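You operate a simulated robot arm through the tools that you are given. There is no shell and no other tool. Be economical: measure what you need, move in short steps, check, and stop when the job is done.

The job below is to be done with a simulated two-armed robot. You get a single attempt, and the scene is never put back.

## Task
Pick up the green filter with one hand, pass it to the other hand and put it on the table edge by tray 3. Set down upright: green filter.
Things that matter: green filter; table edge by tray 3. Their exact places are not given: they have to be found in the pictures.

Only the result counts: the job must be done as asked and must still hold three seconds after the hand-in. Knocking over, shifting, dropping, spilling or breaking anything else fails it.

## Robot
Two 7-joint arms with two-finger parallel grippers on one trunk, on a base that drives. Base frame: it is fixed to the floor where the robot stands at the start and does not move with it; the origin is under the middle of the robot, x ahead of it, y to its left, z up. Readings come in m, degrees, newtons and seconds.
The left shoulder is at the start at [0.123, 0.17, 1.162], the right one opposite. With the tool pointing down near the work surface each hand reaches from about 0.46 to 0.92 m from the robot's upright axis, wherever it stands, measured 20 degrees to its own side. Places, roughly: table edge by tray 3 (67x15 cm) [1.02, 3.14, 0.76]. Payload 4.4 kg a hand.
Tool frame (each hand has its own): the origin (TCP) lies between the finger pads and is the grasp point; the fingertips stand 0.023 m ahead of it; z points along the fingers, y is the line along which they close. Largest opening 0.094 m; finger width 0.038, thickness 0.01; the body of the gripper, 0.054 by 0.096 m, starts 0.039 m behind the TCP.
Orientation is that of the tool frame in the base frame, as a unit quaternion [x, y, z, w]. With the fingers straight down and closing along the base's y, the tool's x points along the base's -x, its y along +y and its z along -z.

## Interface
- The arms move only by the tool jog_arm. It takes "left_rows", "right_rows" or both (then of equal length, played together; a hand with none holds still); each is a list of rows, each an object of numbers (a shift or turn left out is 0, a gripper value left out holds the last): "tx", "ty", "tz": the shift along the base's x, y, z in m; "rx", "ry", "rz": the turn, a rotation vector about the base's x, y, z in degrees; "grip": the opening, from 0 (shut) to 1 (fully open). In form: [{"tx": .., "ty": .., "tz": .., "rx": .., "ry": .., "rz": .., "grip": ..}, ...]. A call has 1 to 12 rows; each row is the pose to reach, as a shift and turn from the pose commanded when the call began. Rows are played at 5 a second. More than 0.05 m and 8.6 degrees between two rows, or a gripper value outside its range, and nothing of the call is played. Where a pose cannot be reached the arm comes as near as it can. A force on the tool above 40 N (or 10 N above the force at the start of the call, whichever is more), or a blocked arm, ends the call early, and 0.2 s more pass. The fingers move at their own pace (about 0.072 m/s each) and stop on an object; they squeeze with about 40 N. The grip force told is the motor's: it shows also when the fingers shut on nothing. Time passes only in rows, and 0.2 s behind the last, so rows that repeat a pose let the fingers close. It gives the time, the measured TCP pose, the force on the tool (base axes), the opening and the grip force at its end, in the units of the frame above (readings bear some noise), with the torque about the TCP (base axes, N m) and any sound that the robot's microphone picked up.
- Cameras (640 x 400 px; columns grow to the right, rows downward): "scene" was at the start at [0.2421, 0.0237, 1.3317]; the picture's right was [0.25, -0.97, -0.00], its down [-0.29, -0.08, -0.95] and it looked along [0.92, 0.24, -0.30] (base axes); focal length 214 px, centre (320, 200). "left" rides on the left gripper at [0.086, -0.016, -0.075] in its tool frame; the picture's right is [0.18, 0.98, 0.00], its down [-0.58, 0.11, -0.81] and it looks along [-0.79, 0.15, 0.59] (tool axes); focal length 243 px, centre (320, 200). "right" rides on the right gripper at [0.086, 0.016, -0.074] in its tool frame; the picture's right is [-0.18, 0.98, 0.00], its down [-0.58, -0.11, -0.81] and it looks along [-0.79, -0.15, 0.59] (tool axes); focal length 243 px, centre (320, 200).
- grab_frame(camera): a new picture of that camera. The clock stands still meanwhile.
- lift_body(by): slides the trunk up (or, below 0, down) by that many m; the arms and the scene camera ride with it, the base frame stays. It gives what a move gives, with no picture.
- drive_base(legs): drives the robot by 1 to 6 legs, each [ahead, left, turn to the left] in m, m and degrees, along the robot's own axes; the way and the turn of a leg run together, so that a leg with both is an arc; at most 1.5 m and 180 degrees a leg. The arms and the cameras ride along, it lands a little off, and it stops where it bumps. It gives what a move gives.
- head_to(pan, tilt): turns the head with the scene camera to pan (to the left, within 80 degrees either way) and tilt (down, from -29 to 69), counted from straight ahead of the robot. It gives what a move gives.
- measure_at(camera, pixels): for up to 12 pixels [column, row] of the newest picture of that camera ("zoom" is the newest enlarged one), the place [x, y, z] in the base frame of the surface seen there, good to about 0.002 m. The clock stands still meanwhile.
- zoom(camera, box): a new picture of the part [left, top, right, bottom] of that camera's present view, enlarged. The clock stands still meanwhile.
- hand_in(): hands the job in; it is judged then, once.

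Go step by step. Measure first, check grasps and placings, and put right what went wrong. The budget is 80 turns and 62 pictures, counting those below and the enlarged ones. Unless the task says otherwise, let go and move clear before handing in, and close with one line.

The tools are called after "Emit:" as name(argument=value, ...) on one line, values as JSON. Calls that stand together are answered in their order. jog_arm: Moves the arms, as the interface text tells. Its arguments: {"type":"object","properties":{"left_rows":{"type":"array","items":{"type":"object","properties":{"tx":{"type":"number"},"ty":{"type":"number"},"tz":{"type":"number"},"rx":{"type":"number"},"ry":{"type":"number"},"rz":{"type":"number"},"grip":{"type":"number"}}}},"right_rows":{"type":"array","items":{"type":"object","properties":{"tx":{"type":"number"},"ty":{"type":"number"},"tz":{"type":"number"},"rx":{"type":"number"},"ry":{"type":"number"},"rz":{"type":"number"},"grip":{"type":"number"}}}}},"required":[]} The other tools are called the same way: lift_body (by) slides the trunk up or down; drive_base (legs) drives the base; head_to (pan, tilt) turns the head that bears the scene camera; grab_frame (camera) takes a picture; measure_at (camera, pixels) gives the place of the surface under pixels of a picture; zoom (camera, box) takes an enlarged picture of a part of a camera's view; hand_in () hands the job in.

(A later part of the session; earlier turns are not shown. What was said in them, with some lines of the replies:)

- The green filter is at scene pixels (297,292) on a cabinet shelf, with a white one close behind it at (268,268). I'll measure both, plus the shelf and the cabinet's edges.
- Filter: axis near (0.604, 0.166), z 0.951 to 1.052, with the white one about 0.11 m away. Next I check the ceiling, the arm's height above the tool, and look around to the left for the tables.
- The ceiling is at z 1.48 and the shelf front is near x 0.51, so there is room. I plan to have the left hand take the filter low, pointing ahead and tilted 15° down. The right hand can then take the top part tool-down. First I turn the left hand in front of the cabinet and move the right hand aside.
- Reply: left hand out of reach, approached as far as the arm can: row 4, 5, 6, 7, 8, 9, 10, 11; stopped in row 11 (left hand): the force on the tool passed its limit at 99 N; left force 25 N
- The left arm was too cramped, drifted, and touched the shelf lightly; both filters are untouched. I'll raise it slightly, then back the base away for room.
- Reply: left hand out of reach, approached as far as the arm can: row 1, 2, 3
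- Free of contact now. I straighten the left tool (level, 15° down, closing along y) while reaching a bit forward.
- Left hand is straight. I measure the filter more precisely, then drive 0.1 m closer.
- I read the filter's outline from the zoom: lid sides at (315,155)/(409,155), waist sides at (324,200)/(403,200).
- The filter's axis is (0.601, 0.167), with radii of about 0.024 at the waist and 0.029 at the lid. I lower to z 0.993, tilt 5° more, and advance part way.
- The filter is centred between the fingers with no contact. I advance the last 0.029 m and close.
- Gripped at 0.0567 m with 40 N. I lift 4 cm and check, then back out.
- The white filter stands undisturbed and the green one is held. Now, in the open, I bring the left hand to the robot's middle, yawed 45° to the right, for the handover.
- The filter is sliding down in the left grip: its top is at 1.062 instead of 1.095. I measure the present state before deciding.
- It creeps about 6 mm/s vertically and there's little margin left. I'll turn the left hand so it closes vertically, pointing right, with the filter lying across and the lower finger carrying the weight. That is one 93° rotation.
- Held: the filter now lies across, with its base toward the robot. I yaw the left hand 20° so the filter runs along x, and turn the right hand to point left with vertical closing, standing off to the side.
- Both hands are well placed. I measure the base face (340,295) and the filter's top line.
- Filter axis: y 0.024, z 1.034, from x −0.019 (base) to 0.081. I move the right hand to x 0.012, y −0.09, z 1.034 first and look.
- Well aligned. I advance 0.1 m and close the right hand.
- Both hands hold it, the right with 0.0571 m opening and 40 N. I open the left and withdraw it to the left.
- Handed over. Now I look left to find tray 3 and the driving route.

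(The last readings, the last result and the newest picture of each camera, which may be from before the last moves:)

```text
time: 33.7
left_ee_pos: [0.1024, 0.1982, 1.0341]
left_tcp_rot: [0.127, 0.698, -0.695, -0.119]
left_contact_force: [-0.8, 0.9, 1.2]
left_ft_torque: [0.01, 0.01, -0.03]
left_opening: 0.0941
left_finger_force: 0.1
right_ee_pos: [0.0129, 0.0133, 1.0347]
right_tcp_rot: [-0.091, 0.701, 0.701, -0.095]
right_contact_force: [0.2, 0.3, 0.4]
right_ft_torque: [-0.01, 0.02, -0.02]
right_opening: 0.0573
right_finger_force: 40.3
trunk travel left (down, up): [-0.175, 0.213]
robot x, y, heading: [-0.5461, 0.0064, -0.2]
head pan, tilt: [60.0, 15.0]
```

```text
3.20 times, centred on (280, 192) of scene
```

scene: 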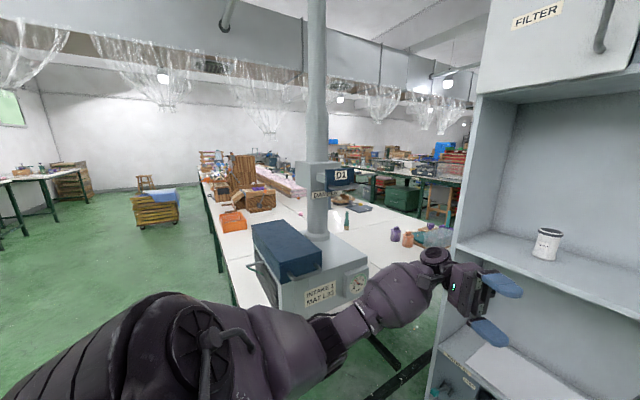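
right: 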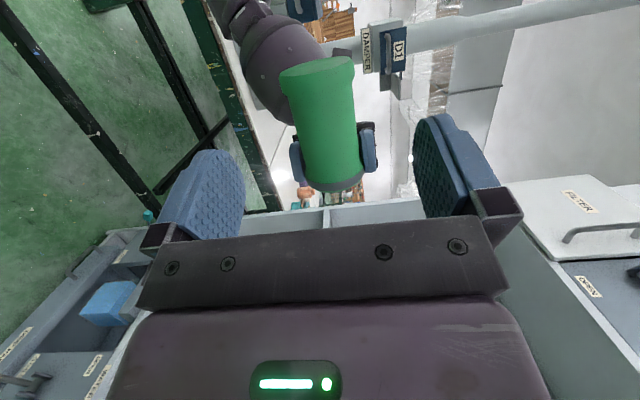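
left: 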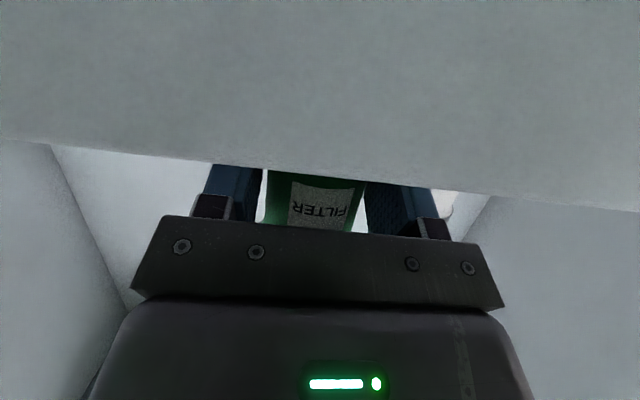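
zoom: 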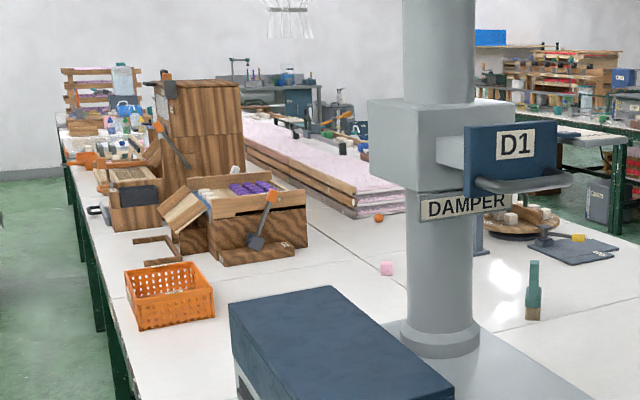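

The long table spans x −0.26 to about 1.1, so the target strip (x≈1.02) is on its far side. I check the passage to the right of the cabinet.

Emit:
head_to(pan=-15, tilt=20)

Emit:
grab_frame(camera="scene")

Emit:
measure_at(camera="scene", pixels=[[300, 130], [440, 130], [300, 200], [420, 215], [250, 250], [560, 100], [310, 90], [250, 120], [620, 150], [500, 200]])

```text
time: 35.1
left_ee_pos: [0.1029, 0.1988, 1.0364]
left_tcp_rot: [0.126, 0.697, -0.695, -0.121]
left_contact_force: [0.3, -0.7, 0.3]
left_ft_torque: [0.02, 0.02, -0.01]
left_opening: 0.094
left_finger_force: 0.1
right_ee_pos: [0.0133, 0.014, 1.0344]
right_tcp_rot: [-0.09, 0.701, 0.701, -0.094]
right_contact_force: [-0.4, -0.3, -0.2]
right_ft_torque: [-0.01, 0.04, 0.01]
right_opening: 0.0572
right_finger_force: 39.6
trunk travel left (down, up): [-0.175, 0.213]
robot x, y, heading: [-0.5441, -0.001, -0.3]
head pan, tilt: [-15.0, 20.0]
```

```text
32 pictures are left
```

scene: 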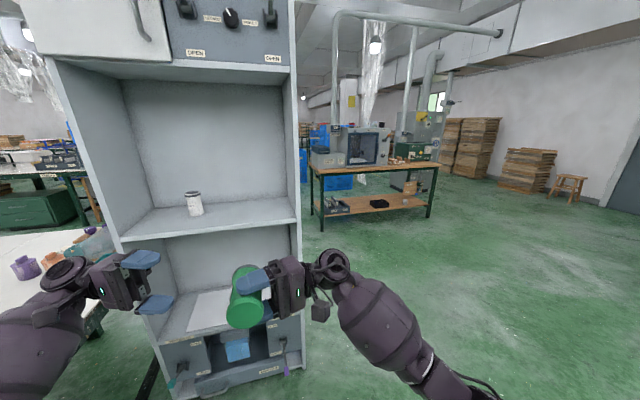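

```text
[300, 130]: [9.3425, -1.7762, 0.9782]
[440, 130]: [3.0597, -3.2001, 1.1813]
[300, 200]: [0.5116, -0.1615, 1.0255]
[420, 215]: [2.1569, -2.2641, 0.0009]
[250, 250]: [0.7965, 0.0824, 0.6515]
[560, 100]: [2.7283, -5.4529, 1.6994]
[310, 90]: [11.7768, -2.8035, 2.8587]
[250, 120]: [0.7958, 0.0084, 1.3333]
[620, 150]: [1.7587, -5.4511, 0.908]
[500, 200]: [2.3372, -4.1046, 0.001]
```

Emit:
measure_at(camera="scene", pixels=[[322, 229], [428, 216], [318, 172], [438, 166], [75, 172], [85, 215], [20, 225], [30, 175], [95, 320], [100, 270]])

Emit:
drive_base(legs=[[0, -0.75, 0]])

Emit:
head_to(pan=30, tilt=20)

Emit:
grab_frame(camera="scene")

```text
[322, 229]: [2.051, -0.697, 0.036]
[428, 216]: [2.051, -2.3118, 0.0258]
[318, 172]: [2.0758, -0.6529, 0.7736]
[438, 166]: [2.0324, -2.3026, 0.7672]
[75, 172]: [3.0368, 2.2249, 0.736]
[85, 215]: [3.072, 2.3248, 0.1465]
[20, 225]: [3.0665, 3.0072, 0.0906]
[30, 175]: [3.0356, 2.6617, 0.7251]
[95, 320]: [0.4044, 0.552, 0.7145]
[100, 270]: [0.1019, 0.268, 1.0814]
```

```text
time: 42.1
left_ee_pos: [0.0978, -0.5622, 1.035]
left_tcp_rot: [0.13, 0.697, -0.694, -0.124]
left_contact_force: [-0.1, 0.4, -0.2]
left_ft_torque: [-0.01, -0.02, 0.02]
left_opening: 0.094
left_finger_force: 0.1
right_ee_pos: [0.0042, -0.7451, 1.0345]
right_tcp_rot: [-0.086, 0.702, 0.702, -0.09]
right_contact_force: [0.1, -0.8, 1.3]
right_ft_torque: [0.01, 0.03, 0.0]
right_opening: 0.0569
right_finger_force: 40.1
trunk travel left (down, up): [-0.175, 0.213]
robot x, y, heading: [-0.5537, -0.7526, -1.0]
head pan, tilt: [-15.0, 20.0]
```

```text
time: 43.3
left_ee_pos: [0.096, -0.5616, 1.0347]
left_tcp_rot: [0.131, 0.697, -0.694, -0.124]
left_contact_force: [0.7, -0.6, 0.5]
left_ft_torque: [-0.01, 0.01, 0.01]
left_opening: 0.0942
left_finger_force: 0.0
right_ee_pos: [0.0041, -0.7463, 1.0352]
right_tcp_rot: [-0.086, 0.702, 0.701, -0.09]
right_contact_force: [0.3, -0.2, 0.3]
right_ft_torque: [0.02, 0.04, 0.0]
right_opening: 0.0569
right_finger_force: 39.9
trunk travel left (down, up): [-0.175, 0.213]
robot x, y, heading: [-0.5519, -0.7518, -0.9]
head pan, tilt: [30.0, 20.0]
```

```text
31 pictures are left
```

scene: 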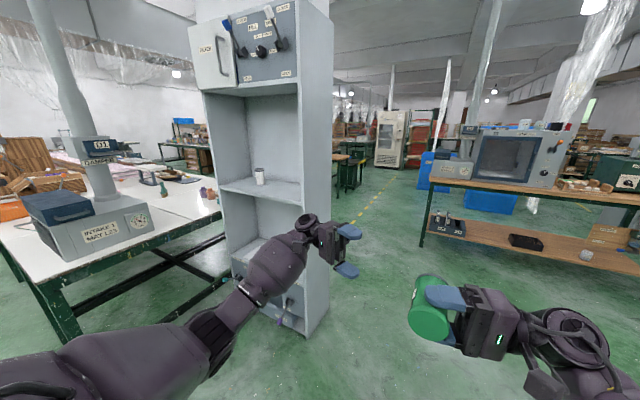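

The bench corner is at (2.05, −0.66) and the second table starts at x 3.03, so the aisle is open. I drive past the cabinet and into the aisle.

Emit:
drive_base(legs=[[0, -0.15, 0.9], [0.9, 0, 0], [0.85, 0, 0]])

Emit:
drive_base(legs=[[0, 0, 60], [1.3, 0, 0]])

Emit:
head_to(pan=50, tilt=20)

Emit:
grab_frame(camera="scene")

```text
time: 53.7
left_ee_pos: [1.8515, -0.7184, 1.0363]
left_tcp_rot: [0.127, 0.698, -0.695, -0.121]
left_contact_force: [0.7, 0.1, 0.1]
left_ft_torque: [0.01, 0.03, -0.03]
left_opening: 0.094
left_finger_force: 0.1
right_ee_pos: [1.7619, -0.9006, 1.0342]
right_tcp_rot: [-0.089, 0.701, 0.701, -0.093]
right_contact_force: [1.0, 0.0, -0.3]
right_ft_torque: [-0.01, 0.03, 0.03]
right_opening: 0.0567
right_finger_force: 40.1
trunk travel left (down, up): [-0.175, 0.213]
robot x, y, heading: [1.2051, -0.9076, -0.7]
head pan, tilt: [30.0, 20.0]
```

```text
time: 63.0
left_ee_pos: [2.0324, 0.8733, 1.0348]
left_tcp_rot: [-0.235, 0.669, -0.663, 0.24]
left_contact_force: [-0.5, 0.7, 0.7]
left_ft_torque: [0.02, -0.02, 0.01]
left_opening: 0.0941
left_finger_force: 0.1
right_ee_pos: [2.1452, 0.702, 1.0344]
right_tcp_rot: [-0.425, 0.565, 0.562, -0.428]
right_contact_force: [0.2, -0.1, -0.1]
right_ft_torque: [-0.02, -0.04, -0.01]
right_opening: 0.0565
right_finger_force: 40.5
trunk travel left (down, up): [-0.175, 0.213]
robot x, y, heading: [1.8713, 0.217, 59.2]
head pan, tilt: [30.0, 20.0]
```

```text
time: 63.8
left_ee_pos: [2.034, 0.8739, 1.0344]
left_tcp_rot: [-0.235, 0.669, -0.664, 0.239]
left_contact_force: [0.4, 0.5, 0.3]
left_ft_torque: [0.01, 0.02, -0.03]
left_opening: 0.0941
left_finger_force: 0.1
right_ee_pos: [2.1456, 0.703, 1.0349]
right_tcp_rot: [-0.425, 0.564, 0.563, -0.429]
right_contact_force: [-0.7, -0.6, 0.0]
right_ft_torque: [-0.04, -0.05, -0.02]
right_opening: 0.0564
right_finger_force: 39.9
trunk travel left (down, up): [-0.175, 0.213]
robot x, y, heading: [1.8702, 0.2159, 58.9]
head pan, tilt: [50.0, 20.0]
```

```text
30 pictures are left
```

scene: 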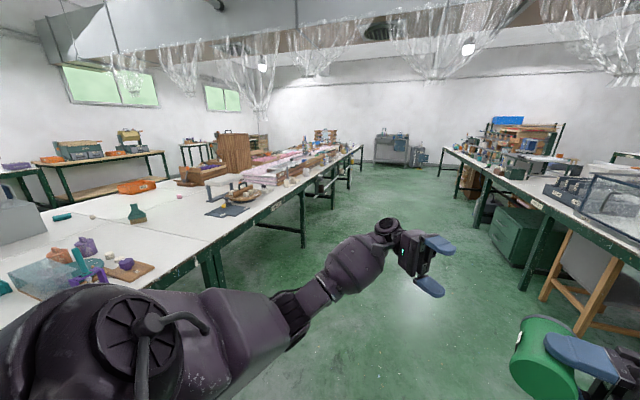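

The aisle is clear. I measure the table's edge and zoom in on the region of y≈3.

Emit:
measure_at(camera="scene", pixels=[[300, 187], [250, 215], [335, 163], [220, 240], [283, 182], [330, 155], [362, 147], [460, 158], [300, 240]])

Emit:
zoom(camera="scene", box=[220, 120, 380, 220])

Emit:
drive_base(legs=[[0, 0, 31], [1.4, 0, 0], [0.9, 0, 0]])

```text
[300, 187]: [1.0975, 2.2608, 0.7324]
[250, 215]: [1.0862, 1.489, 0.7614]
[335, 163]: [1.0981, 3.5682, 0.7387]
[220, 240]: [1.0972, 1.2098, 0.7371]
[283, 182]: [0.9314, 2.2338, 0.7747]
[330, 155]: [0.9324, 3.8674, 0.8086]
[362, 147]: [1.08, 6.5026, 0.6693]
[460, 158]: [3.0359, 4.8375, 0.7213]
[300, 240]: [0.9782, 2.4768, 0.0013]
```

```text
4.00 times, centred on (300, 170) of scene
```

zoom: 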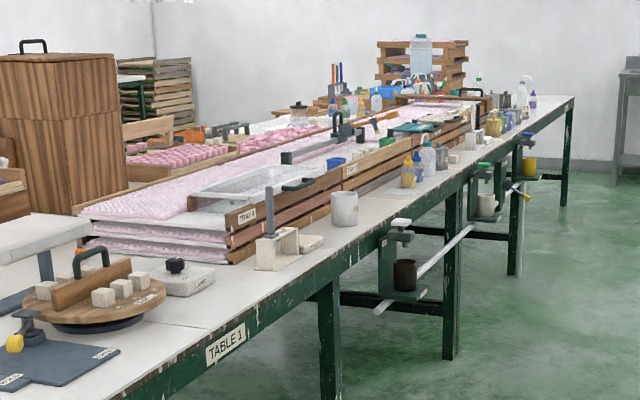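

```text
time: 76.8
left_ee_pos: [1.7316, 3.2016, 1.0356]
left_tcp_rot: [-0.395, 0.589, -0.583, 0.397]
left_contact_force: [-0.2, 0.9, 0.7]
left_ft_torque: [-0.01, -0.01, 0.0]
left_opening: 0.0939
left_finger_force: 0.1
right_ee_pos: [1.9136, 3.1068, 1.0352]
right_tcp_rot: [0.553, -0.441, -0.438, 0.556]
right_contact_force: [0.3, 0.2, -0.4]
right_ft_torque: [-0.03, -0.01, -0.02]
right_opening: 0.0563
right_finger_force: 39.9
trunk travel left (down, up): [-0.175, 0.213]
robot x, y, heading: [1.9052, 2.5481, 87.9]
head pan, tilt: [50.0, 20.0]
```

The edge is at x 1.098, with trays stacked inward of x 0.94 and small objects along the edge. I look left for tray 3 and a free spot.

Emit:
head_to(pan=60, tilt=25)

Emit:
grab_frame(camera="scene")

Emit:
zoom(camera="scene", box=[180, 100, 440, 260])

```text
time: 77.5
left_ee_pos: [1.731, 3.2018, 1.0348]
left_tcp_rot: [-0.395, 0.589, -0.583, 0.397]
left_contact_force: [1.1, 0.8, 1.2]
left_ft_torque: [0.03, -0.02, 0.04]
left_opening: 0.0938
left_finger_force: 0.1
right_ee_pos: [1.9116, 3.106, 1.0351]
right_tcp_rot: [0.553, -0.441, -0.438, 0.555]
right_contact_force: [-0.8, -0.4, 0.4]
right_ft_torque: [0.01, -0.03, 0.01]
right_opening: 0.0563
right_finger_force: 39.4
trunk travel left (down, up): [-0.175, 0.213]
robot x, y, heading: [1.9058, 2.55, 87.9]
head pan, tilt: [60.0, 25.0]
```

```text
28 pictures are left
```

scene: 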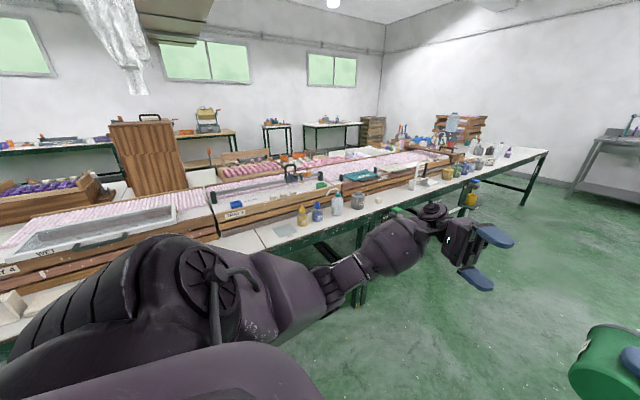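

```text
2.46 times, centred on (310, 180) of scene
```

zoom: 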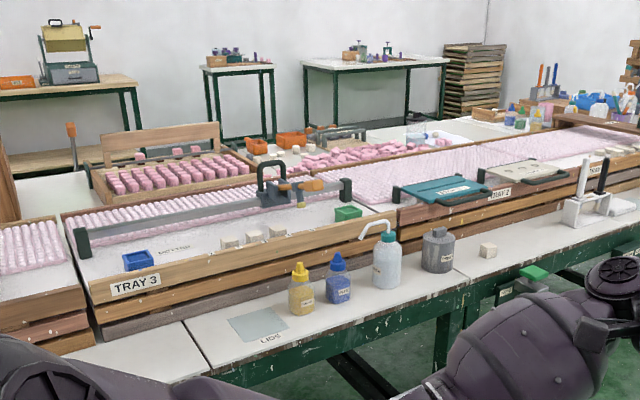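

Tray 3's label is at zoom (135,285). I measure the objects in front of it and the free stretch of edge.

Emit:
measure_at(camera="zoom", pixels=[[135, 285], [90, 300], [395, 230], [302, 308], [338, 295], [386, 285], [438, 262], [260, 325], [230, 322], [285, 330], [160, 350], [190, 352]])

Emit:
measure_at(camera="zoom", pixels=[[240, 378], [330, 345], [70, 345], [120, 365], [270, 315], [215, 350], [487, 250], [400, 310], [200, 295], [302, 265], [330, 330]])

```text
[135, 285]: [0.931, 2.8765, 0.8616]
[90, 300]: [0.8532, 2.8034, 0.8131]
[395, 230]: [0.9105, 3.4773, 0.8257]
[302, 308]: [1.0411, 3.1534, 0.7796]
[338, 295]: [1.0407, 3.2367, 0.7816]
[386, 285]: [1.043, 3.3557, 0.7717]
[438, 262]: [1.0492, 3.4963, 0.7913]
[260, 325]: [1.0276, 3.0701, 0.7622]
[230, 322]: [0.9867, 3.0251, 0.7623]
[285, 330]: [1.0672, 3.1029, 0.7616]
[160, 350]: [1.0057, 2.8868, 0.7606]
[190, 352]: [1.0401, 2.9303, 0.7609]
```

```text
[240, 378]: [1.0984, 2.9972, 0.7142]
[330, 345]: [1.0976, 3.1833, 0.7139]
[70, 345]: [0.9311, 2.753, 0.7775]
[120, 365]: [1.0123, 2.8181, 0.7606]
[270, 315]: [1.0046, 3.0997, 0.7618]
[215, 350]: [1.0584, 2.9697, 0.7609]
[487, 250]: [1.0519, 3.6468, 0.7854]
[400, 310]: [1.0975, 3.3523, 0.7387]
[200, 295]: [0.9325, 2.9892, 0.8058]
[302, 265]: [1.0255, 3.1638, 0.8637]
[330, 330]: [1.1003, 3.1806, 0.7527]
```

Tray 3's edge is free around x 1.045, y 2.92: the LIDS card starts at y 3.02 and the yellow bottle is at 3.15. I turn to face the table and line up so the right hand is opposite that spot.

Emit:
drive_base(legs=[[0, 0, 92.1], [0, -0.2, 0]])

Emit:
head_to(pan=-10, tilt=40)

Emit:
grab_frame(camera="scene")

```text
time: 83.7
left_ee_pos: [1.2597, 2.5565, 1.0349]
left_tcp_rot: [0.697, -0.128, 0.123, -0.695]
left_contact_force: [0.0, 0.0, 0.2]
left_ft_torque: [0.0, 0.03, -0.03]
left_opening: 0.0941
left_finger_force: 0.0
right_ee_pos: [1.3512, 2.7405, 1.0341]
right_tcp_rot: [0.701, 0.088, 0.093, 0.702]
right_contact_force: [-0.1, 0.7, -0.4]
right_ft_torque: [0.03, -0.03, -0.02]
right_opening: 0.0563
right_finger_force: 39.8
trunk travel left (down, up): [-0.175, 0.213]
robot x, y, heading: [1.9071, 2.7501, 179.1]
head pan, tilt: [60.0, 25.0]
```

```text
time: 85.1
left_ee_pos: [1.2593, 2.5576, 1.0359]
left_tcp_rot: [0.697, -0.129, 0.122, -0.695]
left_contact_force: [0.1, -0.4, -0.4]
left_ft_torque: [0.0, -0.01, -0.02]
left_opening: 0.0941
left_finger_force: 0.1
right_ee_pos: [1.3526, 2.7408, 1.0342]
right_tcp_rot: [0.702, 0.089, 0.092, 0.701]
right_contact_force: [0.0, 0.9, 0.0]
right_ft_torque: [0.03, -0.03, 0.03]
right_opening: 0.0563
right_finger_force: 39.7
trunk travel left (down, up): [-0.175, 0.213]
robot x, y, heading: [1.9097, 2.7447, 179.2]
head pan, tilt: [-10.0, 40.0]
```

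```text
26 pictures are left
```

scene: 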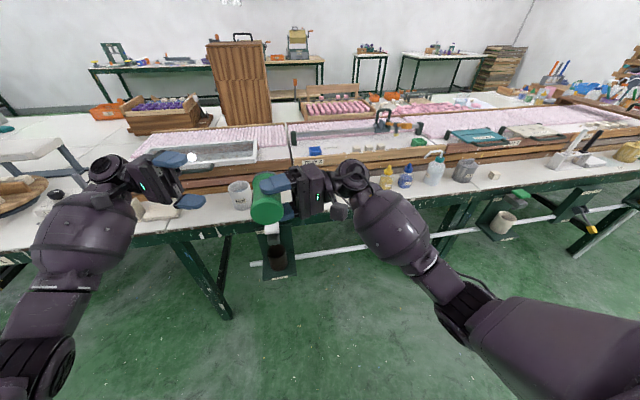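

There is a clamp with a cup on the table edge near (272,240) and a rail around (330,247). I measure these.

Emit:
measure_at(camera="scene", pixels=[[270, 228], [278, 258], [290, 270], [285, 225], [330, 249], [257, 263], [239, 195], [345, 215], [360, 222], [440, 205], [320, 222], [295, 245]])

Emit:
zoom(camera="scene", box=[200, 150, 440, 300])

```text
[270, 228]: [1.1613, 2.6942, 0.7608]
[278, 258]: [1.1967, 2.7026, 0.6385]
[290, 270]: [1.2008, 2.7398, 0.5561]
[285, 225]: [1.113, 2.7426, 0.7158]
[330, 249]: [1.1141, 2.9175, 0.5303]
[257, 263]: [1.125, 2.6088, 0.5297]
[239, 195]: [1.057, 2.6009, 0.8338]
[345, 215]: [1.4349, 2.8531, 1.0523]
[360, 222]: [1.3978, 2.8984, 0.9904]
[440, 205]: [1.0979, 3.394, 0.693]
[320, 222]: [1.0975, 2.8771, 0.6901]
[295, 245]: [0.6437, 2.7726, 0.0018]
```

```text
2.67 times, centred on (320, 225) of scene
```

zoom: 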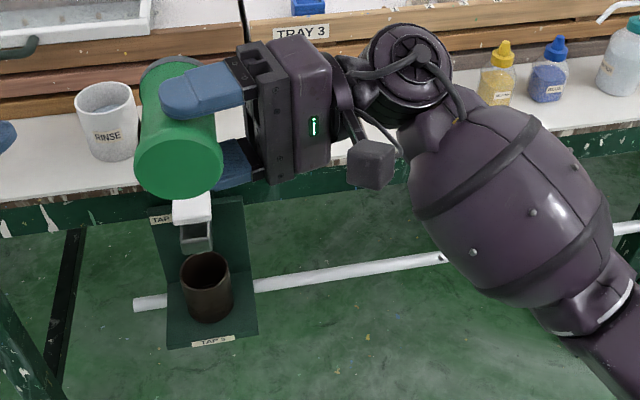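

The tap at y 2.69 and rail at z 0.53 are clear of a spot at y≈2.93. I swing the right hand to point at the table, keeping vertical closing, over y≈2.93. I also raise the left hand out of the way.

Emit:
jog_arm(right_rows=[{"tx": -0.012, "ty": 0.016, "rz": -8.5}, {"tx": -0.024, "ty": 0.032, "rz": -17}, {"tx": -0.036, "ty": 0.048, "rz": -25.5}, {"tx": -0.048, "ty": 0.064, "rz": -34}, {"tx": -0.06, "ty": 0.08, "rz": -42.5}, {"tx": -0.072, "ty": 0.096, "rz": -51}, {"tx": -0.084, "ty": 0.112, "rz": -59.5}, {"tx": -0.096, "ty": 0.128, "rz": -68}, {"tx": -0.108, "ty": 0.144, "rz": -76.5}, {"tx": -0.12, "ty": 0.16, "rz": -85}, {"tx": -0.13, "ty": 0.175, "rz": -93.5}, {"tx": -0.14, "ty": 0.19, "rz": -102}], left_rows=[{"tz": 0.02}, {"tz": 0.04}, {"tz": 0.06}, {"tz": 0.08}, {"tz": 0.1, "ty": -0.02}, {"tz": 0.12, "ty": -0.04}, {"tz": 0.14, "ty": -0.06}, {"tz": 0.16, "ty": -0.08}, {"tz": 0.18, "ty": -0.1}, {"tz": 0.18, "ty": -0.1}, {"tz": 0.18, "ty": -0.1}, {"tz": 0.18, "ty": -0.1}])

Emit:
grab_frame(camera="scene")

```text
time: 87.8
left_ee_pos: [1.2593, 2.4537, 1.2157]
left_tcp_rot: [0.697, -0.129, 0.123, -0.694]
left_contact_force: [-0.7, -0.6, 0.9]
left_ft_torque: [0.0, -0.02, 0.01]
left_opening: 0.0941
left_finger_force: 0.1
right_ee_pos: [1.1984, 2.9846, 1.0509]
right_tcp_rot: [0.577, -0.371, -0.567, 0.455]
right_contact_force: [0.4, -1.3, -1.3]
right_ft_torque: [-0.07, -0.03, -0.03]
right_opening: 0.0561
right_finger_force: 39.7
right hand out of reach, approached as far as the arm can: row 12
trunk travel left (down, up): [-0.175, 0.213]
robot x, y, heading: [1.9091, 2.7472, 179.4]
head pan, tilt: [-10.0, 40.0]
stopped in row 12 (right hand): the arm was blocked; the commanded pose is now the measured one
```

```text
24 pictures are left
```

scene: 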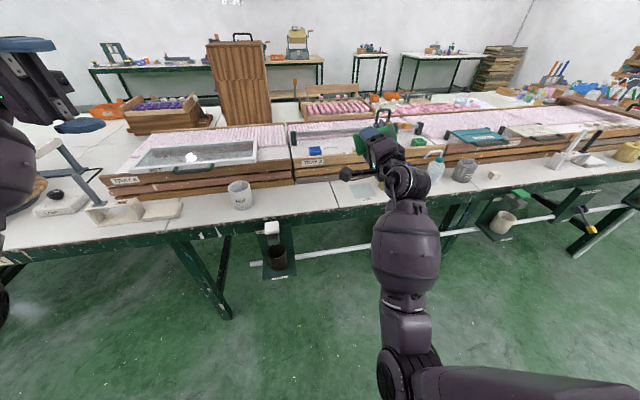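

The wrist reached a limit and stopped already rolled about 19° toward upright; the filter is still held. I drive 7 cm closer, lower the trunk, and look.

Emit:
drive_base(legs=[[0.07, 0, 0]])

Emit:
lift_body(by=-0.165)

Emit:
grab_frame(camera="scene")

Emit:
grab_frame(camera="right")

```text
time: 88.8
left_ee_pos: [1.1864, 2.4571, 1.2159]
left_tcp_rot: [0.696, -0.129, 0.122, -0.695]
left_contact_force: [-1.2, 0.0, 0.2]
left_ft_torque: [0.02, 0.02, -0.03]
left_opening: 0.0938
left_finger_force: 0.0
right_ee_pos: [1.1272, 2.9861, 1.0515]
right_tcp_rot: [0.577, -0.371, -0.567, 0.456]
right_contact_force: [-0.3, -0.2, -1.7]
right_ft_torque: [-0.03, -0.01, -0.01]
right_opening: 0.0563
right_finger_force: 40.1
trunk travel left (down, up): [-0.175, 0.213]
robot x, y, heading: [1.8379, 2.7479, 179.3]
head pan, tilt: [-10.0, 40.0]
```

```text
time: 90.7
left_ee_pos: [1.1809, 2.4555, 1.0472]
left_tcp_rot: [-0.695, 0.127, -0.125, 0.696]
left_contact_force: [-0.2, -0.7, -0.2]
left_ft_torque: [-0.03, 0.0, 0.03]
left_opening: 0.094
left_finger_force: 0.0
right_ee_pos: [1.1166, 2.9797, 0.8984]
right_tcp_rot: [-0.572, 0.36, 0.573, -0.463]
right_contact_force: [-0.2, 0.3, -1.7]
right_ft_torque: [0.02, -0.03, 0.02]
right_opening: 0.0562
right_finger_force: 39.9
trunk travel left (down, up): [-0.01, 0.378]
robot x, y, heading: [1.8371, 2.7498, 179.3]
head pan, tilt: [-10.0, 40.0]
```

```text
23 pictures are left
```

scene: 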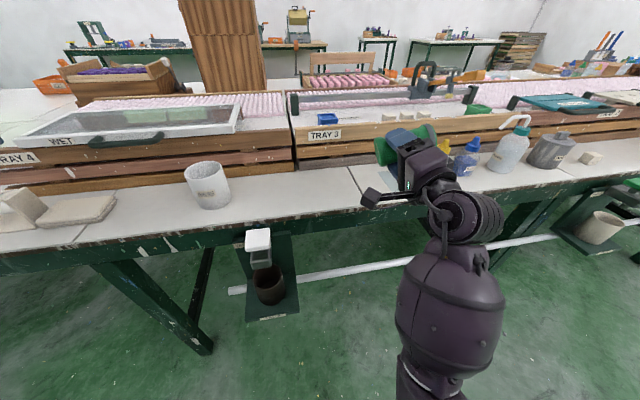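

```text
22 pictures are left
```

right: 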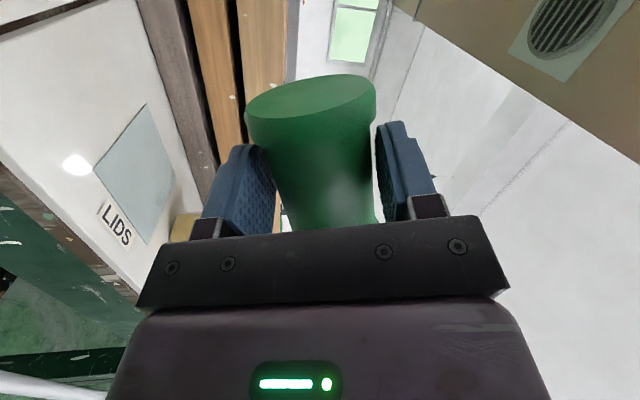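

Emit:
measure_at(camera="right", pixels=[[260, 95], [315, 95], [365, 90], [310, 115], [310, 82], [315, 160], [320, 200]])

```text
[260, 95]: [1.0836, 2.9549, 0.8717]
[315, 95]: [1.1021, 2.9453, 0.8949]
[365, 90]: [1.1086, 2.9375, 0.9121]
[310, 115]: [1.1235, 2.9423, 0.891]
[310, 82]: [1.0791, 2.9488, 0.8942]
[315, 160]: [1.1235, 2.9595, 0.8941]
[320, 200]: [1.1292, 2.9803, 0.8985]
```

The base face centre is about 36 mm below the TCP along the filter's axis, so little slip so far. I now roll the filter upright while hovering over the spot.

Emit:
jog_arm(right_rows=[{"tx": -0.008, "ty": -0.006, "tz": -0.004, "rx": 8, "ry": -1.44}, {"tx": -0.016, "ty": -0.012, "tz": -0.008, "rx": 16, "ry": -2.89}, {"tx": -0.024, "ty": -0.018, "tz": -0.012, "rx": 24, "ry": -4.33, "rz": 0.1}, {"tx": -0.032, "ty": -0.024, "tz": -0.016, "rx": 32, "ry": -5.78, "rz": 0.2}, {"tx": -0.04, "ty": -0.03, "tz": -0.02, "rx": 40, "ry": -7.22, "rz": 0.2}, {"tx": -0.048, "ty": -0.036, "tz": -0.024, "rx": 48, "ry": -8.67, "rz": 0.3}, {"tx": -0.054, "ty": -0.042, "tz": -0.028, "rx": 56, "ry": -10.1, "rz": 0.3}, {"tx": -0.06, "ty": -0.046, "tz": -0.032, "rx": 64, "ry": -11.55, "rz": 0.4}, {"tx": -0.062, "ty": -0.05, "tz": -0.038, "rx": 72, "ry": -13, "rz": 0.4}])

Emit:
zoom(camera="scene", box=[300, 120, 500, 245])

Emit:
grab_frame(camera="right")

```text
time: 91.4
left_ee_pos: [1.1867, 2.458, 1.049]
left_tcp_rot: [0.697, -0.128, 0.125, -0.695]
left_contact_force: [0.4, 1.7, 0.4]
left_ft_torque: [-0.02, 0.02, -0.04]
left_opening: 0.094
left_finger_force: 0.0
right_ee_pos: [1.1225, 2.8544, 0.9507]
right_tcp_rot: [0.66, -0.098, -0.629, 0.4]
right_contact_force: [-0.1, 0.7, -2.1]
right_ft_torque: [-0.02, -0.02, 0.04]
right_opening: 0.0562
right_finger_force: 39.5
right hand out of reach, approached as far as the arm can: row 3
trunk travel left (down, up): [-0.01, 0.378]
robot x, y, heading: [1.8356, 2.7479, 179.4]
head pan, tilt: [-10.0, 40.0]
stopped in row 3 (right hand): the arm was blocked; the commanded pose is now the measured one
```

```text
3.20 times, centred on (400, 182) of scene
```

zoom: 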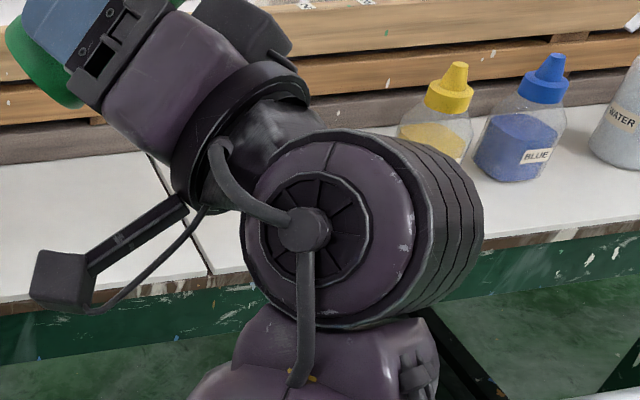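

```text
20 pictures are left
```

right: 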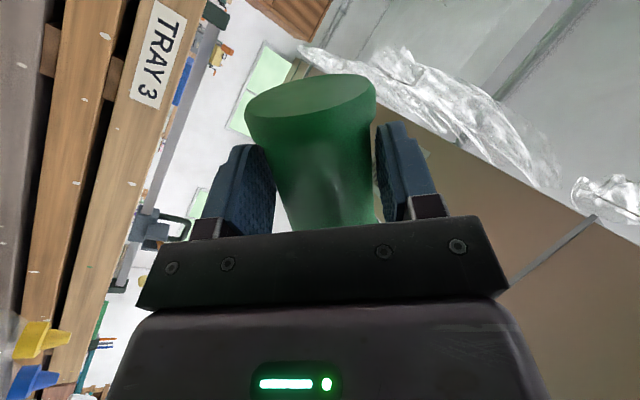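

Another wrist limit, but the filter is still well held (base face still at (310,95)). Mirroring the pose the left hand reached fine, I'll bring the right hand to point forward-left at 45°, upright, nearer the robot.

Emit:
jog_arm(right_rows=[{"tx": 0.013, "ty": -0.007, "tz": -0.007, "rx": 6.53, "ry": 0.93, "rz": 3.29}, {"tx": 0.026, "ty": -0.014, "tz": -0.014, "rx": 13.06, "ry": 1.86, "rz": 6.57}, {"tx": 0.039, "ty": -0.021, "tz": -0.021, "rx": 19.6, "ry": 2.79, "rz": 9.86}, {"tx": 0.052, "ty": -0.028, "tz": -0.028, "rx": 26.1, "ry": 3.71, "rz": 13.1}, {"tx": 0.065, "ty": -0.035, "tz": -0.035, "rx": 32.6, "ry": 4.64, "rz": 16.4}, {"tx": 0.078, "ty": -0.042, "tz": -0.042, "rx": 39.2, "ry": 5.57, "rz": 19.7}, {"tx": 0.09, "ty": -0.05, "tz": -0.05, "rx": 45.7, "ry": 6.5, "rz": 23}])

Emit:
grab_frame(camera="scene")

```text
time: 93.0
left_ee_pos: [1.1888, 2.4577, 1.0509]
left_tcp_rot: [0.697, -0.13, 0.123, -0.695]
left_contact_force: [0.3, -0.4, -0.2]
left_ft_torque: [0.02, -0.01, -0.01]
left_opening: 0.0939
left_finger_force: 0.2
right_ee_pos: [1.2057, 2.7993, 0.8721]
right_tcp_rot: [0.731, 0.268, -0.574, 0.255]
right_contact_force: [0.0, 0.0, -1.4]
right_ft_torque: [-0.02, -0.02, 0.01]
right_opening: 0.0563
right_finger_force: 39.7
right hand out of reach, approached as far as the arm can: row 5, 6, 7
trunk travel left (down, up): [-0.01, 0.378]
robot x, y, heading: [1.8371, 2.746, 179.3]
head pan, tilt: [-10.0, 40.0]
```

```text
19 pictures are left
```

scene: 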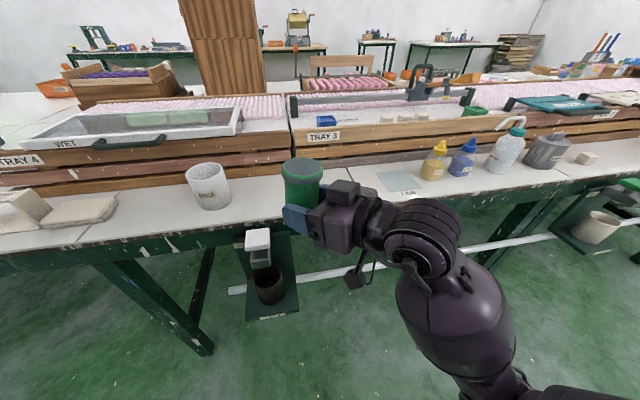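

Upright within about 5° and clear of everything. I shift the base so the filter hovers over the free spot, keeping the arm as is.

Emit:
drive_base(legs=[[0.142, -0.13, 0]])

Emit:
zoom(camera="scene", box=[220, 120, 460, 270])

Emit:
grab_frame(camera="right")

```text
time: 94.8
left_ee_pos: [1.0438, 2.5914, 1.0522]
left_tcp_rot: [0.697, -0.13, 0.124, -0.694]
left_contact_force: [0.1, 0.6, 0.3]
left_ft_torque: [-0.01, 0.01, 0.01]
left_opening: 0.0939
left_finger_force: 0.1
right_ee_pos: [1.0618, 2.9342, 0.8728]
right_tcp_rot: [0.732, 0.264, -0.575, 0.254]
right_contact_force: [-0.1, -0.2, -0.8]
right_ft_torque: [0.0, 0.0, 0.0]
right_opening: 0.0562
right_finger_force: 40.1
trunk travel left (down, up): [-0.01, 0.378]
robot x, y, heading: [1.6946, 2.8835, 179.2]
head pan, tilt: [-10.0, 40.0]
```

```text
2.67 times, centred on (340, 195) of scene
```

zoom: 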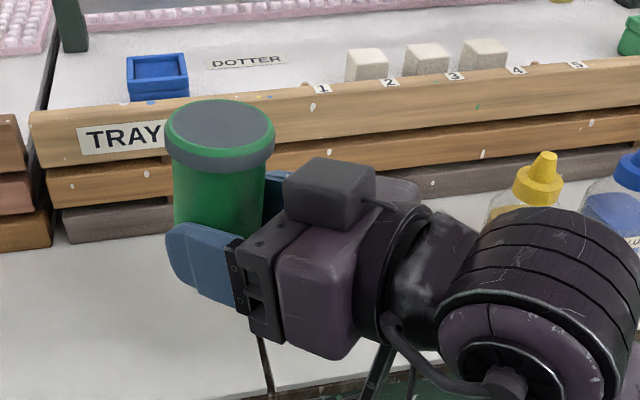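

```text
17 pictures are left
```

right: 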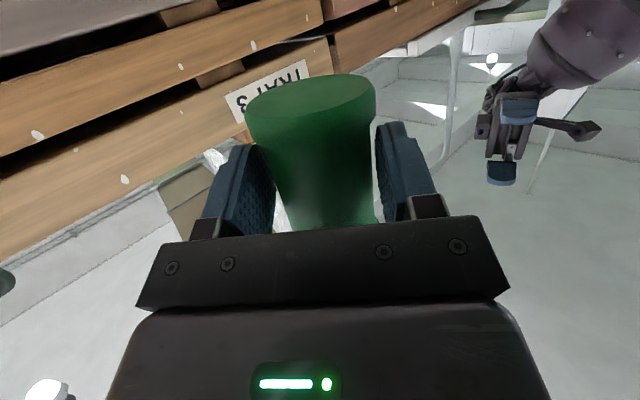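

No slip in the right hand this time. I measure the lid and base to get the height above the table and check for tilt.

Emit:
measure_at(camera="zoom", pixels=[[220, 125], [220, 105], [180, 125], [262, 125], [220, 145], [220, 190], [185, 190], [250, 190]])

Emit:
measure_at(camera="right", pixels=[[315, 97], [265, 97], [355, 97], [310, 117], [310, 80]])

```text
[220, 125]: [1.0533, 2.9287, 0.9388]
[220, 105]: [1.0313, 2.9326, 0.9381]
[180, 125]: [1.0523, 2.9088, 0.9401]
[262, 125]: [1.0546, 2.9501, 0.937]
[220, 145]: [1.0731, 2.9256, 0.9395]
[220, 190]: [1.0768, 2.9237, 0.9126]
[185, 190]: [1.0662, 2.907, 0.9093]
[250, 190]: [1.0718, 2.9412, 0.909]
```

```text
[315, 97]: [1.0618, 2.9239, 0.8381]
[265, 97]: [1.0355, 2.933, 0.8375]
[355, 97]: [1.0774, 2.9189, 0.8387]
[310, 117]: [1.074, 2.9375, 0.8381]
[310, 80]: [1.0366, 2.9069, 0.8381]
```

Base face at z 0.838, over (1.053, 2.927), table at 0.761. I lower 6 cm with a small level correction, 6 mm toward the edge for camera clearance, and check.

Emit:
jog_arm(right_rows=[{"tz": -0.012, "tx": 0.003, "rx": 1}, {"tz": -0.024, "tx": 0.006, "rx": 2}, {"tz": -0.036, "tx": 0.006, "rx": 3}, {"tz": -0.048, "tx": 0.006, "rx": 3.5}, {"tz": -0.06, "tx": 0.006, "rx": 3.5}, {"tz": -0.06, "tx": 0.006, "rx": 3.5}])

Emit:
grab_frame(camera="right")

Emit:
zoom(camera="scene", box=[220, 120, 460, 270])

```text
time: 96.2
left_ee_pos: [1.0443, 2.5929, 1.0513]
left_tcp_rot: [0.697, -0.13, 0.124, -0.694]
left_contact_force: [0.0, -1.9, -0.7]
left_ft_torque: [-0.02, -0.03, -0.01]
left_opening: 0.0941
left_finger_force: 0.1
right_ee_pos: [1.0697, 2.9355, 0.8131]
right_tcp_rot: [0.739, 0.282, -0.566, 0.232]
right_contact_force: [0.3, 0.6, -1.8]
right_ft_torque: [0.02, -0.03, 0.01]
right_opening: 0.056
right_finger_force: 40.2
trunk travel left (down, up): [-0.01, 0.378]
robot x, y, heading: [1.6955, 2.8791, 179.0]
head pan, tilt: [-10.0, 40.0]
```

```text
16 pictures are left
```

right: 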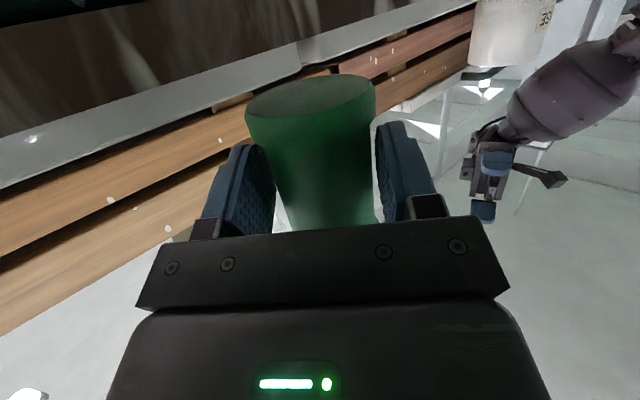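

```text
2.67 times, centred on (340, 195) of scene
```

zoom: 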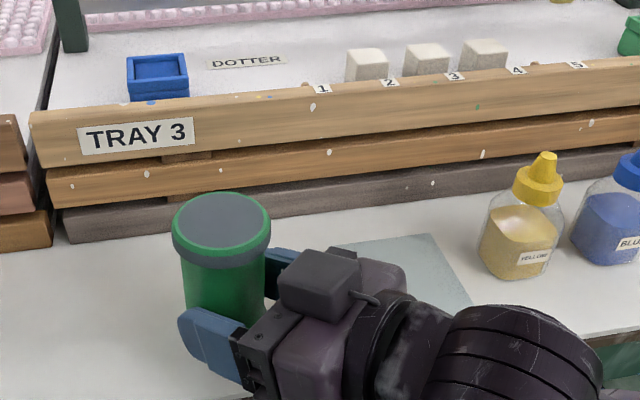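

Emit:
measure_at(camera="right", pixels=[[315, 97], [265, 97], [355, 97], [310, 117], [310, 80], [200, 230]])

Emit:
measure_at(camera="zoom", pixels=[[220, 218], [185, 218], [258, 218], [220, 200], [220, 240], [130, 300], [380, 250]])

```text
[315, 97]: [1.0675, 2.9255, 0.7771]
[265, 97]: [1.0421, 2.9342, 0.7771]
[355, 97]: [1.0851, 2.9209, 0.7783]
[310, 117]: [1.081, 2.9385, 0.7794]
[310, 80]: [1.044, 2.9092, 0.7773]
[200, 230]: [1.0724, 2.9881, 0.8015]
```

```text
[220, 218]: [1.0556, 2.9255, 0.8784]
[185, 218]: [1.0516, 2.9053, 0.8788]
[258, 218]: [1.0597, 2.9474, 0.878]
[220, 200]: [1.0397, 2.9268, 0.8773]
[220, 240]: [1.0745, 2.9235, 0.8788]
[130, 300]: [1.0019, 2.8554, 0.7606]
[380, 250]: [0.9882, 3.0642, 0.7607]
```

Level now; the base is 16 mm above the table. I lower gently to contact.

Emit:
jog_arm(right_rows=[{"tz": -0.006}, {"tz": -0.012}, {"tz": -0.015}, {"tz": -0.017}, {"tz": -0.017}])

Emit:
grab_frame(camera="right")

Emit:
measure_at(camera="right", pixels=[[315, 97], [265, 97], [310, 117], [310, 80]])

```text
time: 97.3
left_ee_pos: [1.0455, 2.5915, 1.0522]
left_tcp_rot: [0.697, -0.13, 0.124, -0.694]
left_contact_force: [-0.1, 0.4, 0.4]
left_ft_torque: [-0.01, 0.01, -0.02]
left_opening: 0.0938
left_finger_force: 0.0
right_ee_pos: [1.07, 2.9352, 0.7969]
right_tcp_rot: [0.738, 0.283, -0.567, 0.231]
right_contact_force: [-3.4, -0.8, 7.2]
right_ft_torque: [0.06, 0.37, 0.02]
right_opening: 0.0563
right_finger_force: 40.1
trunk travel left (down, up): [-0.01, 0.378]
robot x, y, heading: [1.6934, 2.8816, 179.1]
head pan, tilt: [-10.0, 40.0]
```

```text
14 pictures are left
```

right: 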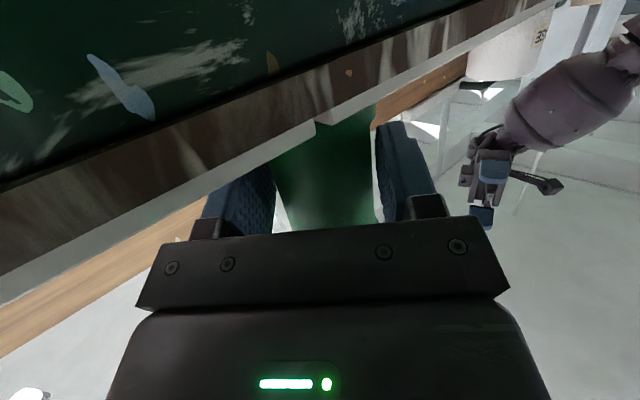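

```text
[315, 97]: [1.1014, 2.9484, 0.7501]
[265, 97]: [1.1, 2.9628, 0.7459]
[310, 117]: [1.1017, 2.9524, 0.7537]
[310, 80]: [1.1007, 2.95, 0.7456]
```

Contact with 7 N upward; the filter stands on the table. I open the hand gently.

Emit:
jog_arm(right_rows=[{"grip": 0.64}, {"grip": 0.7}, {"grip": 0.8}, {"grip": 0.9}, {"grip": 1}, {"grip": 1}])

Emit:
zoom(camera="scene", box=[220, 120, 460, 270])

```text
time: 98.8
left_ee_pos: [1.0451, 2.5908, 1.0516]
left_tcp_rot: [0.697, -0.13, 0.124, -0.694]
left_contact_force: [-0.2, 0.7, -0.7]
left_ft_torque: [-0.01, 0.0, 0.01]
left_opening: 0.0941
left_finger_force: 0.1
right_ee_pos: [1.0688, 2.9348, 0.7968]
right_tcp_rot: [0.739, 0.283, -0.566, 0.232]
right_contact_force: [0.0, 0.5, 0.0]
right_ft_torque: [-0.01, 0.02, 0.0]
right_opening: 0.0941
right_finger_force: 0.1
trunk travel left (down, up): [-0.01, 0.378]
robot x, y, heading: [1.7007, 2.8815, 178.8]
head pan, tilt: [-10.0, 40.0]
```

```text
2.67 times, centred on (340, 195) of scene
```

zoom: 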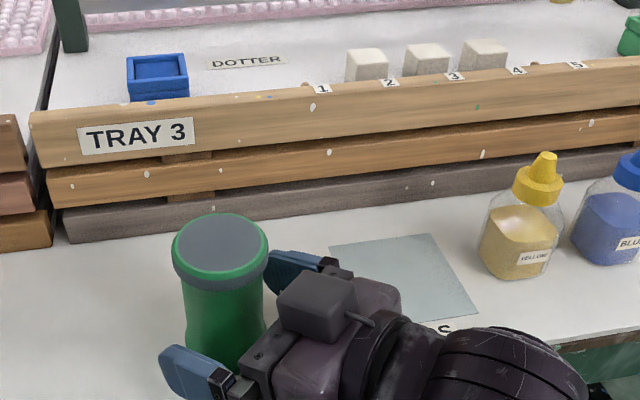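

It stands upright with the hand open and force-free. I withdraw straight back along the fingers, then away from the table.

Emit:
jog_arm(right_rows=[{"tx": 0.014, "ty": 0.013, "tz": 0.005}, {"tx": 0.028, "ty": 0.026, "tz": 0.01}, {"tx": 0.042, "ty": 0.039, "tz": 0.015}, {"tx": 0.056, "ty": 0.052, "tz": 0.02}, {"tx": 0.075, "ty": 0.06, "tz": 0.03}, {"tx": 0.1, "ty": 0.065, "tz": 0.045}, {"tx": 0.1, "ty": 0.065, "tz": 0.045}])

Emit:
grab_frame(camera="scene")

```text
time: 100.3
left_ee_pos: [1.045, 2.5921, 1.0515]
left_tcp_rot: [0.697, -0.131, 0.123, -0.694]
left_contact_force: [-0.1, -0.1, 0.4]
left_ft_torque: [0.02, -0.02, 0.03]
left_opening: 0.094
left_finger_force: 0.2
right_ee_pos: [1.0875, 2.9716, 0.7994]
right_tcp_rot: [0.74, 0.282, -0.566, 0.231]
right_contact_force: [0.6, 0.6, -0.2]
right_ft_torque: [0.02, 0.03, 0.02]
right_opening: 0.094
right_finger_force: 0.1
right hand out of reach, approached as far as the arm can: row 2, 3, 4, 5, 6, 7
trunk travel left (down, up): [-0.01, 0.378]
robot x, y, heading: [1.6961, 2.8753, 178.9]
head pan, tilt: [-10.0, 40.0]
```

```text
12 pictures are left
```

scene: 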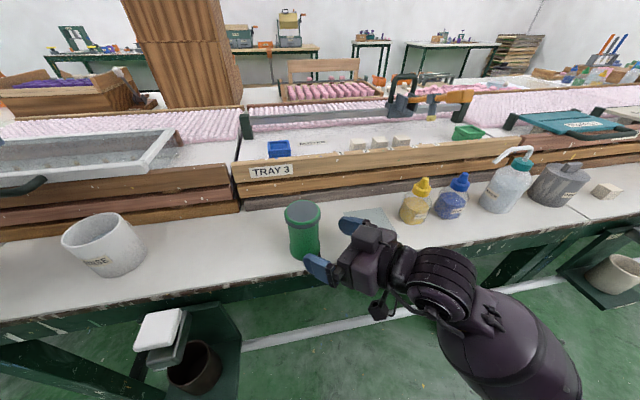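

The arm can't retract further itself, but the fingers are clear on both sides (≥3 cm). I back the base away.

Emit:
drive_base(legs=[[-0.35, -0.02, 0]])

Emit:
grab_frame(camera="scene")

Emit:
zoom(camera="scene", box=[240, 100, 440, 240])

```text
time: 102.7
left_ee_pos: [1.4007, 2.6055, 1.0511]
left_tcp_rot: [0.697, -0.13, 0.124, -0.694]
left_contact_force: [0.1, 0.2, 0.5]
left_ft_torque: [-0.03, -0.01, -0.01]
left_opening: 0.094
left_finger_force: 0.1
right_ee_pos: [1.4425, 2.9854, 0.7997]
right_tcp_rot: [0.739, 0.283, -0.566, 0.232]
right_contact_force: [-0.8, 0.1, 0.2]
right_ft_torque: [0.0, 0.01, -0.04]
right_opening: 0.0943
right_finger_force: 0.0
trunk travel left (down, up): [-0.01, 0.378]
robot x, y, heading: [2.0513, 2.8938, 178.9]
head pan, tilt: [-10.0, 40.0]
```

```text
11 pictures are left
```

scene: 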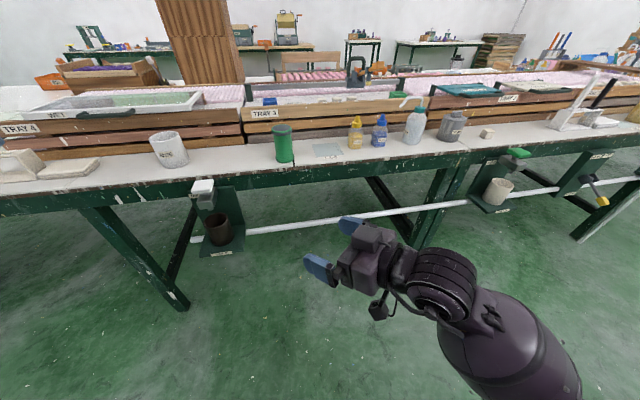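

```text
2.86 times, centred on (340, 170) of scene
```

zoom: 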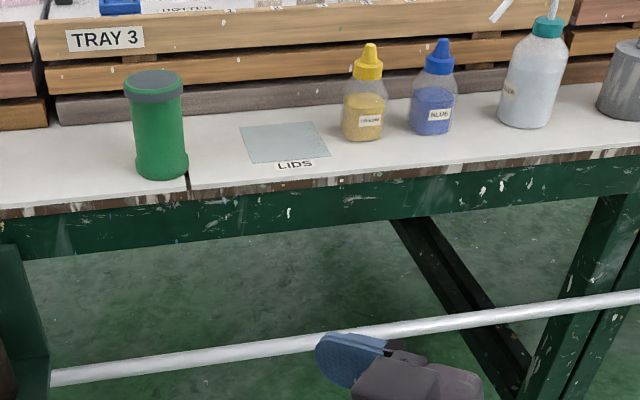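

The filter stands upright at the edge by tray 3, with its neighbours undisturbed. I do one last measurement.

Emit:
measure_at(camera="zoom", pixels=[[152, 78], [130, 80], [175, 80], [152, 73], [152, 88], [160, 175]])

```text
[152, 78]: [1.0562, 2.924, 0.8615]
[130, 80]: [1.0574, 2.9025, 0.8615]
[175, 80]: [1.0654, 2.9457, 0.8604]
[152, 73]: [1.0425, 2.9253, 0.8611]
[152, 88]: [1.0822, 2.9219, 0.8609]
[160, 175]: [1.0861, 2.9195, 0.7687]
```

The lid is level at z 0.861 and centred at about (1.060, 2.924), inside the strip; both hands are clear.

Emit:
hand_in()

```text
The job is handed in.
```

The green filter was picked up with the left hand, passed to the right, and now stands upright on the table edge by tray 3, at about (1.06, 2.92). Both hands are clear; the last pictures show nothing else moved, though the left hand briefly bumped the cabinet shelf early on (99 N).
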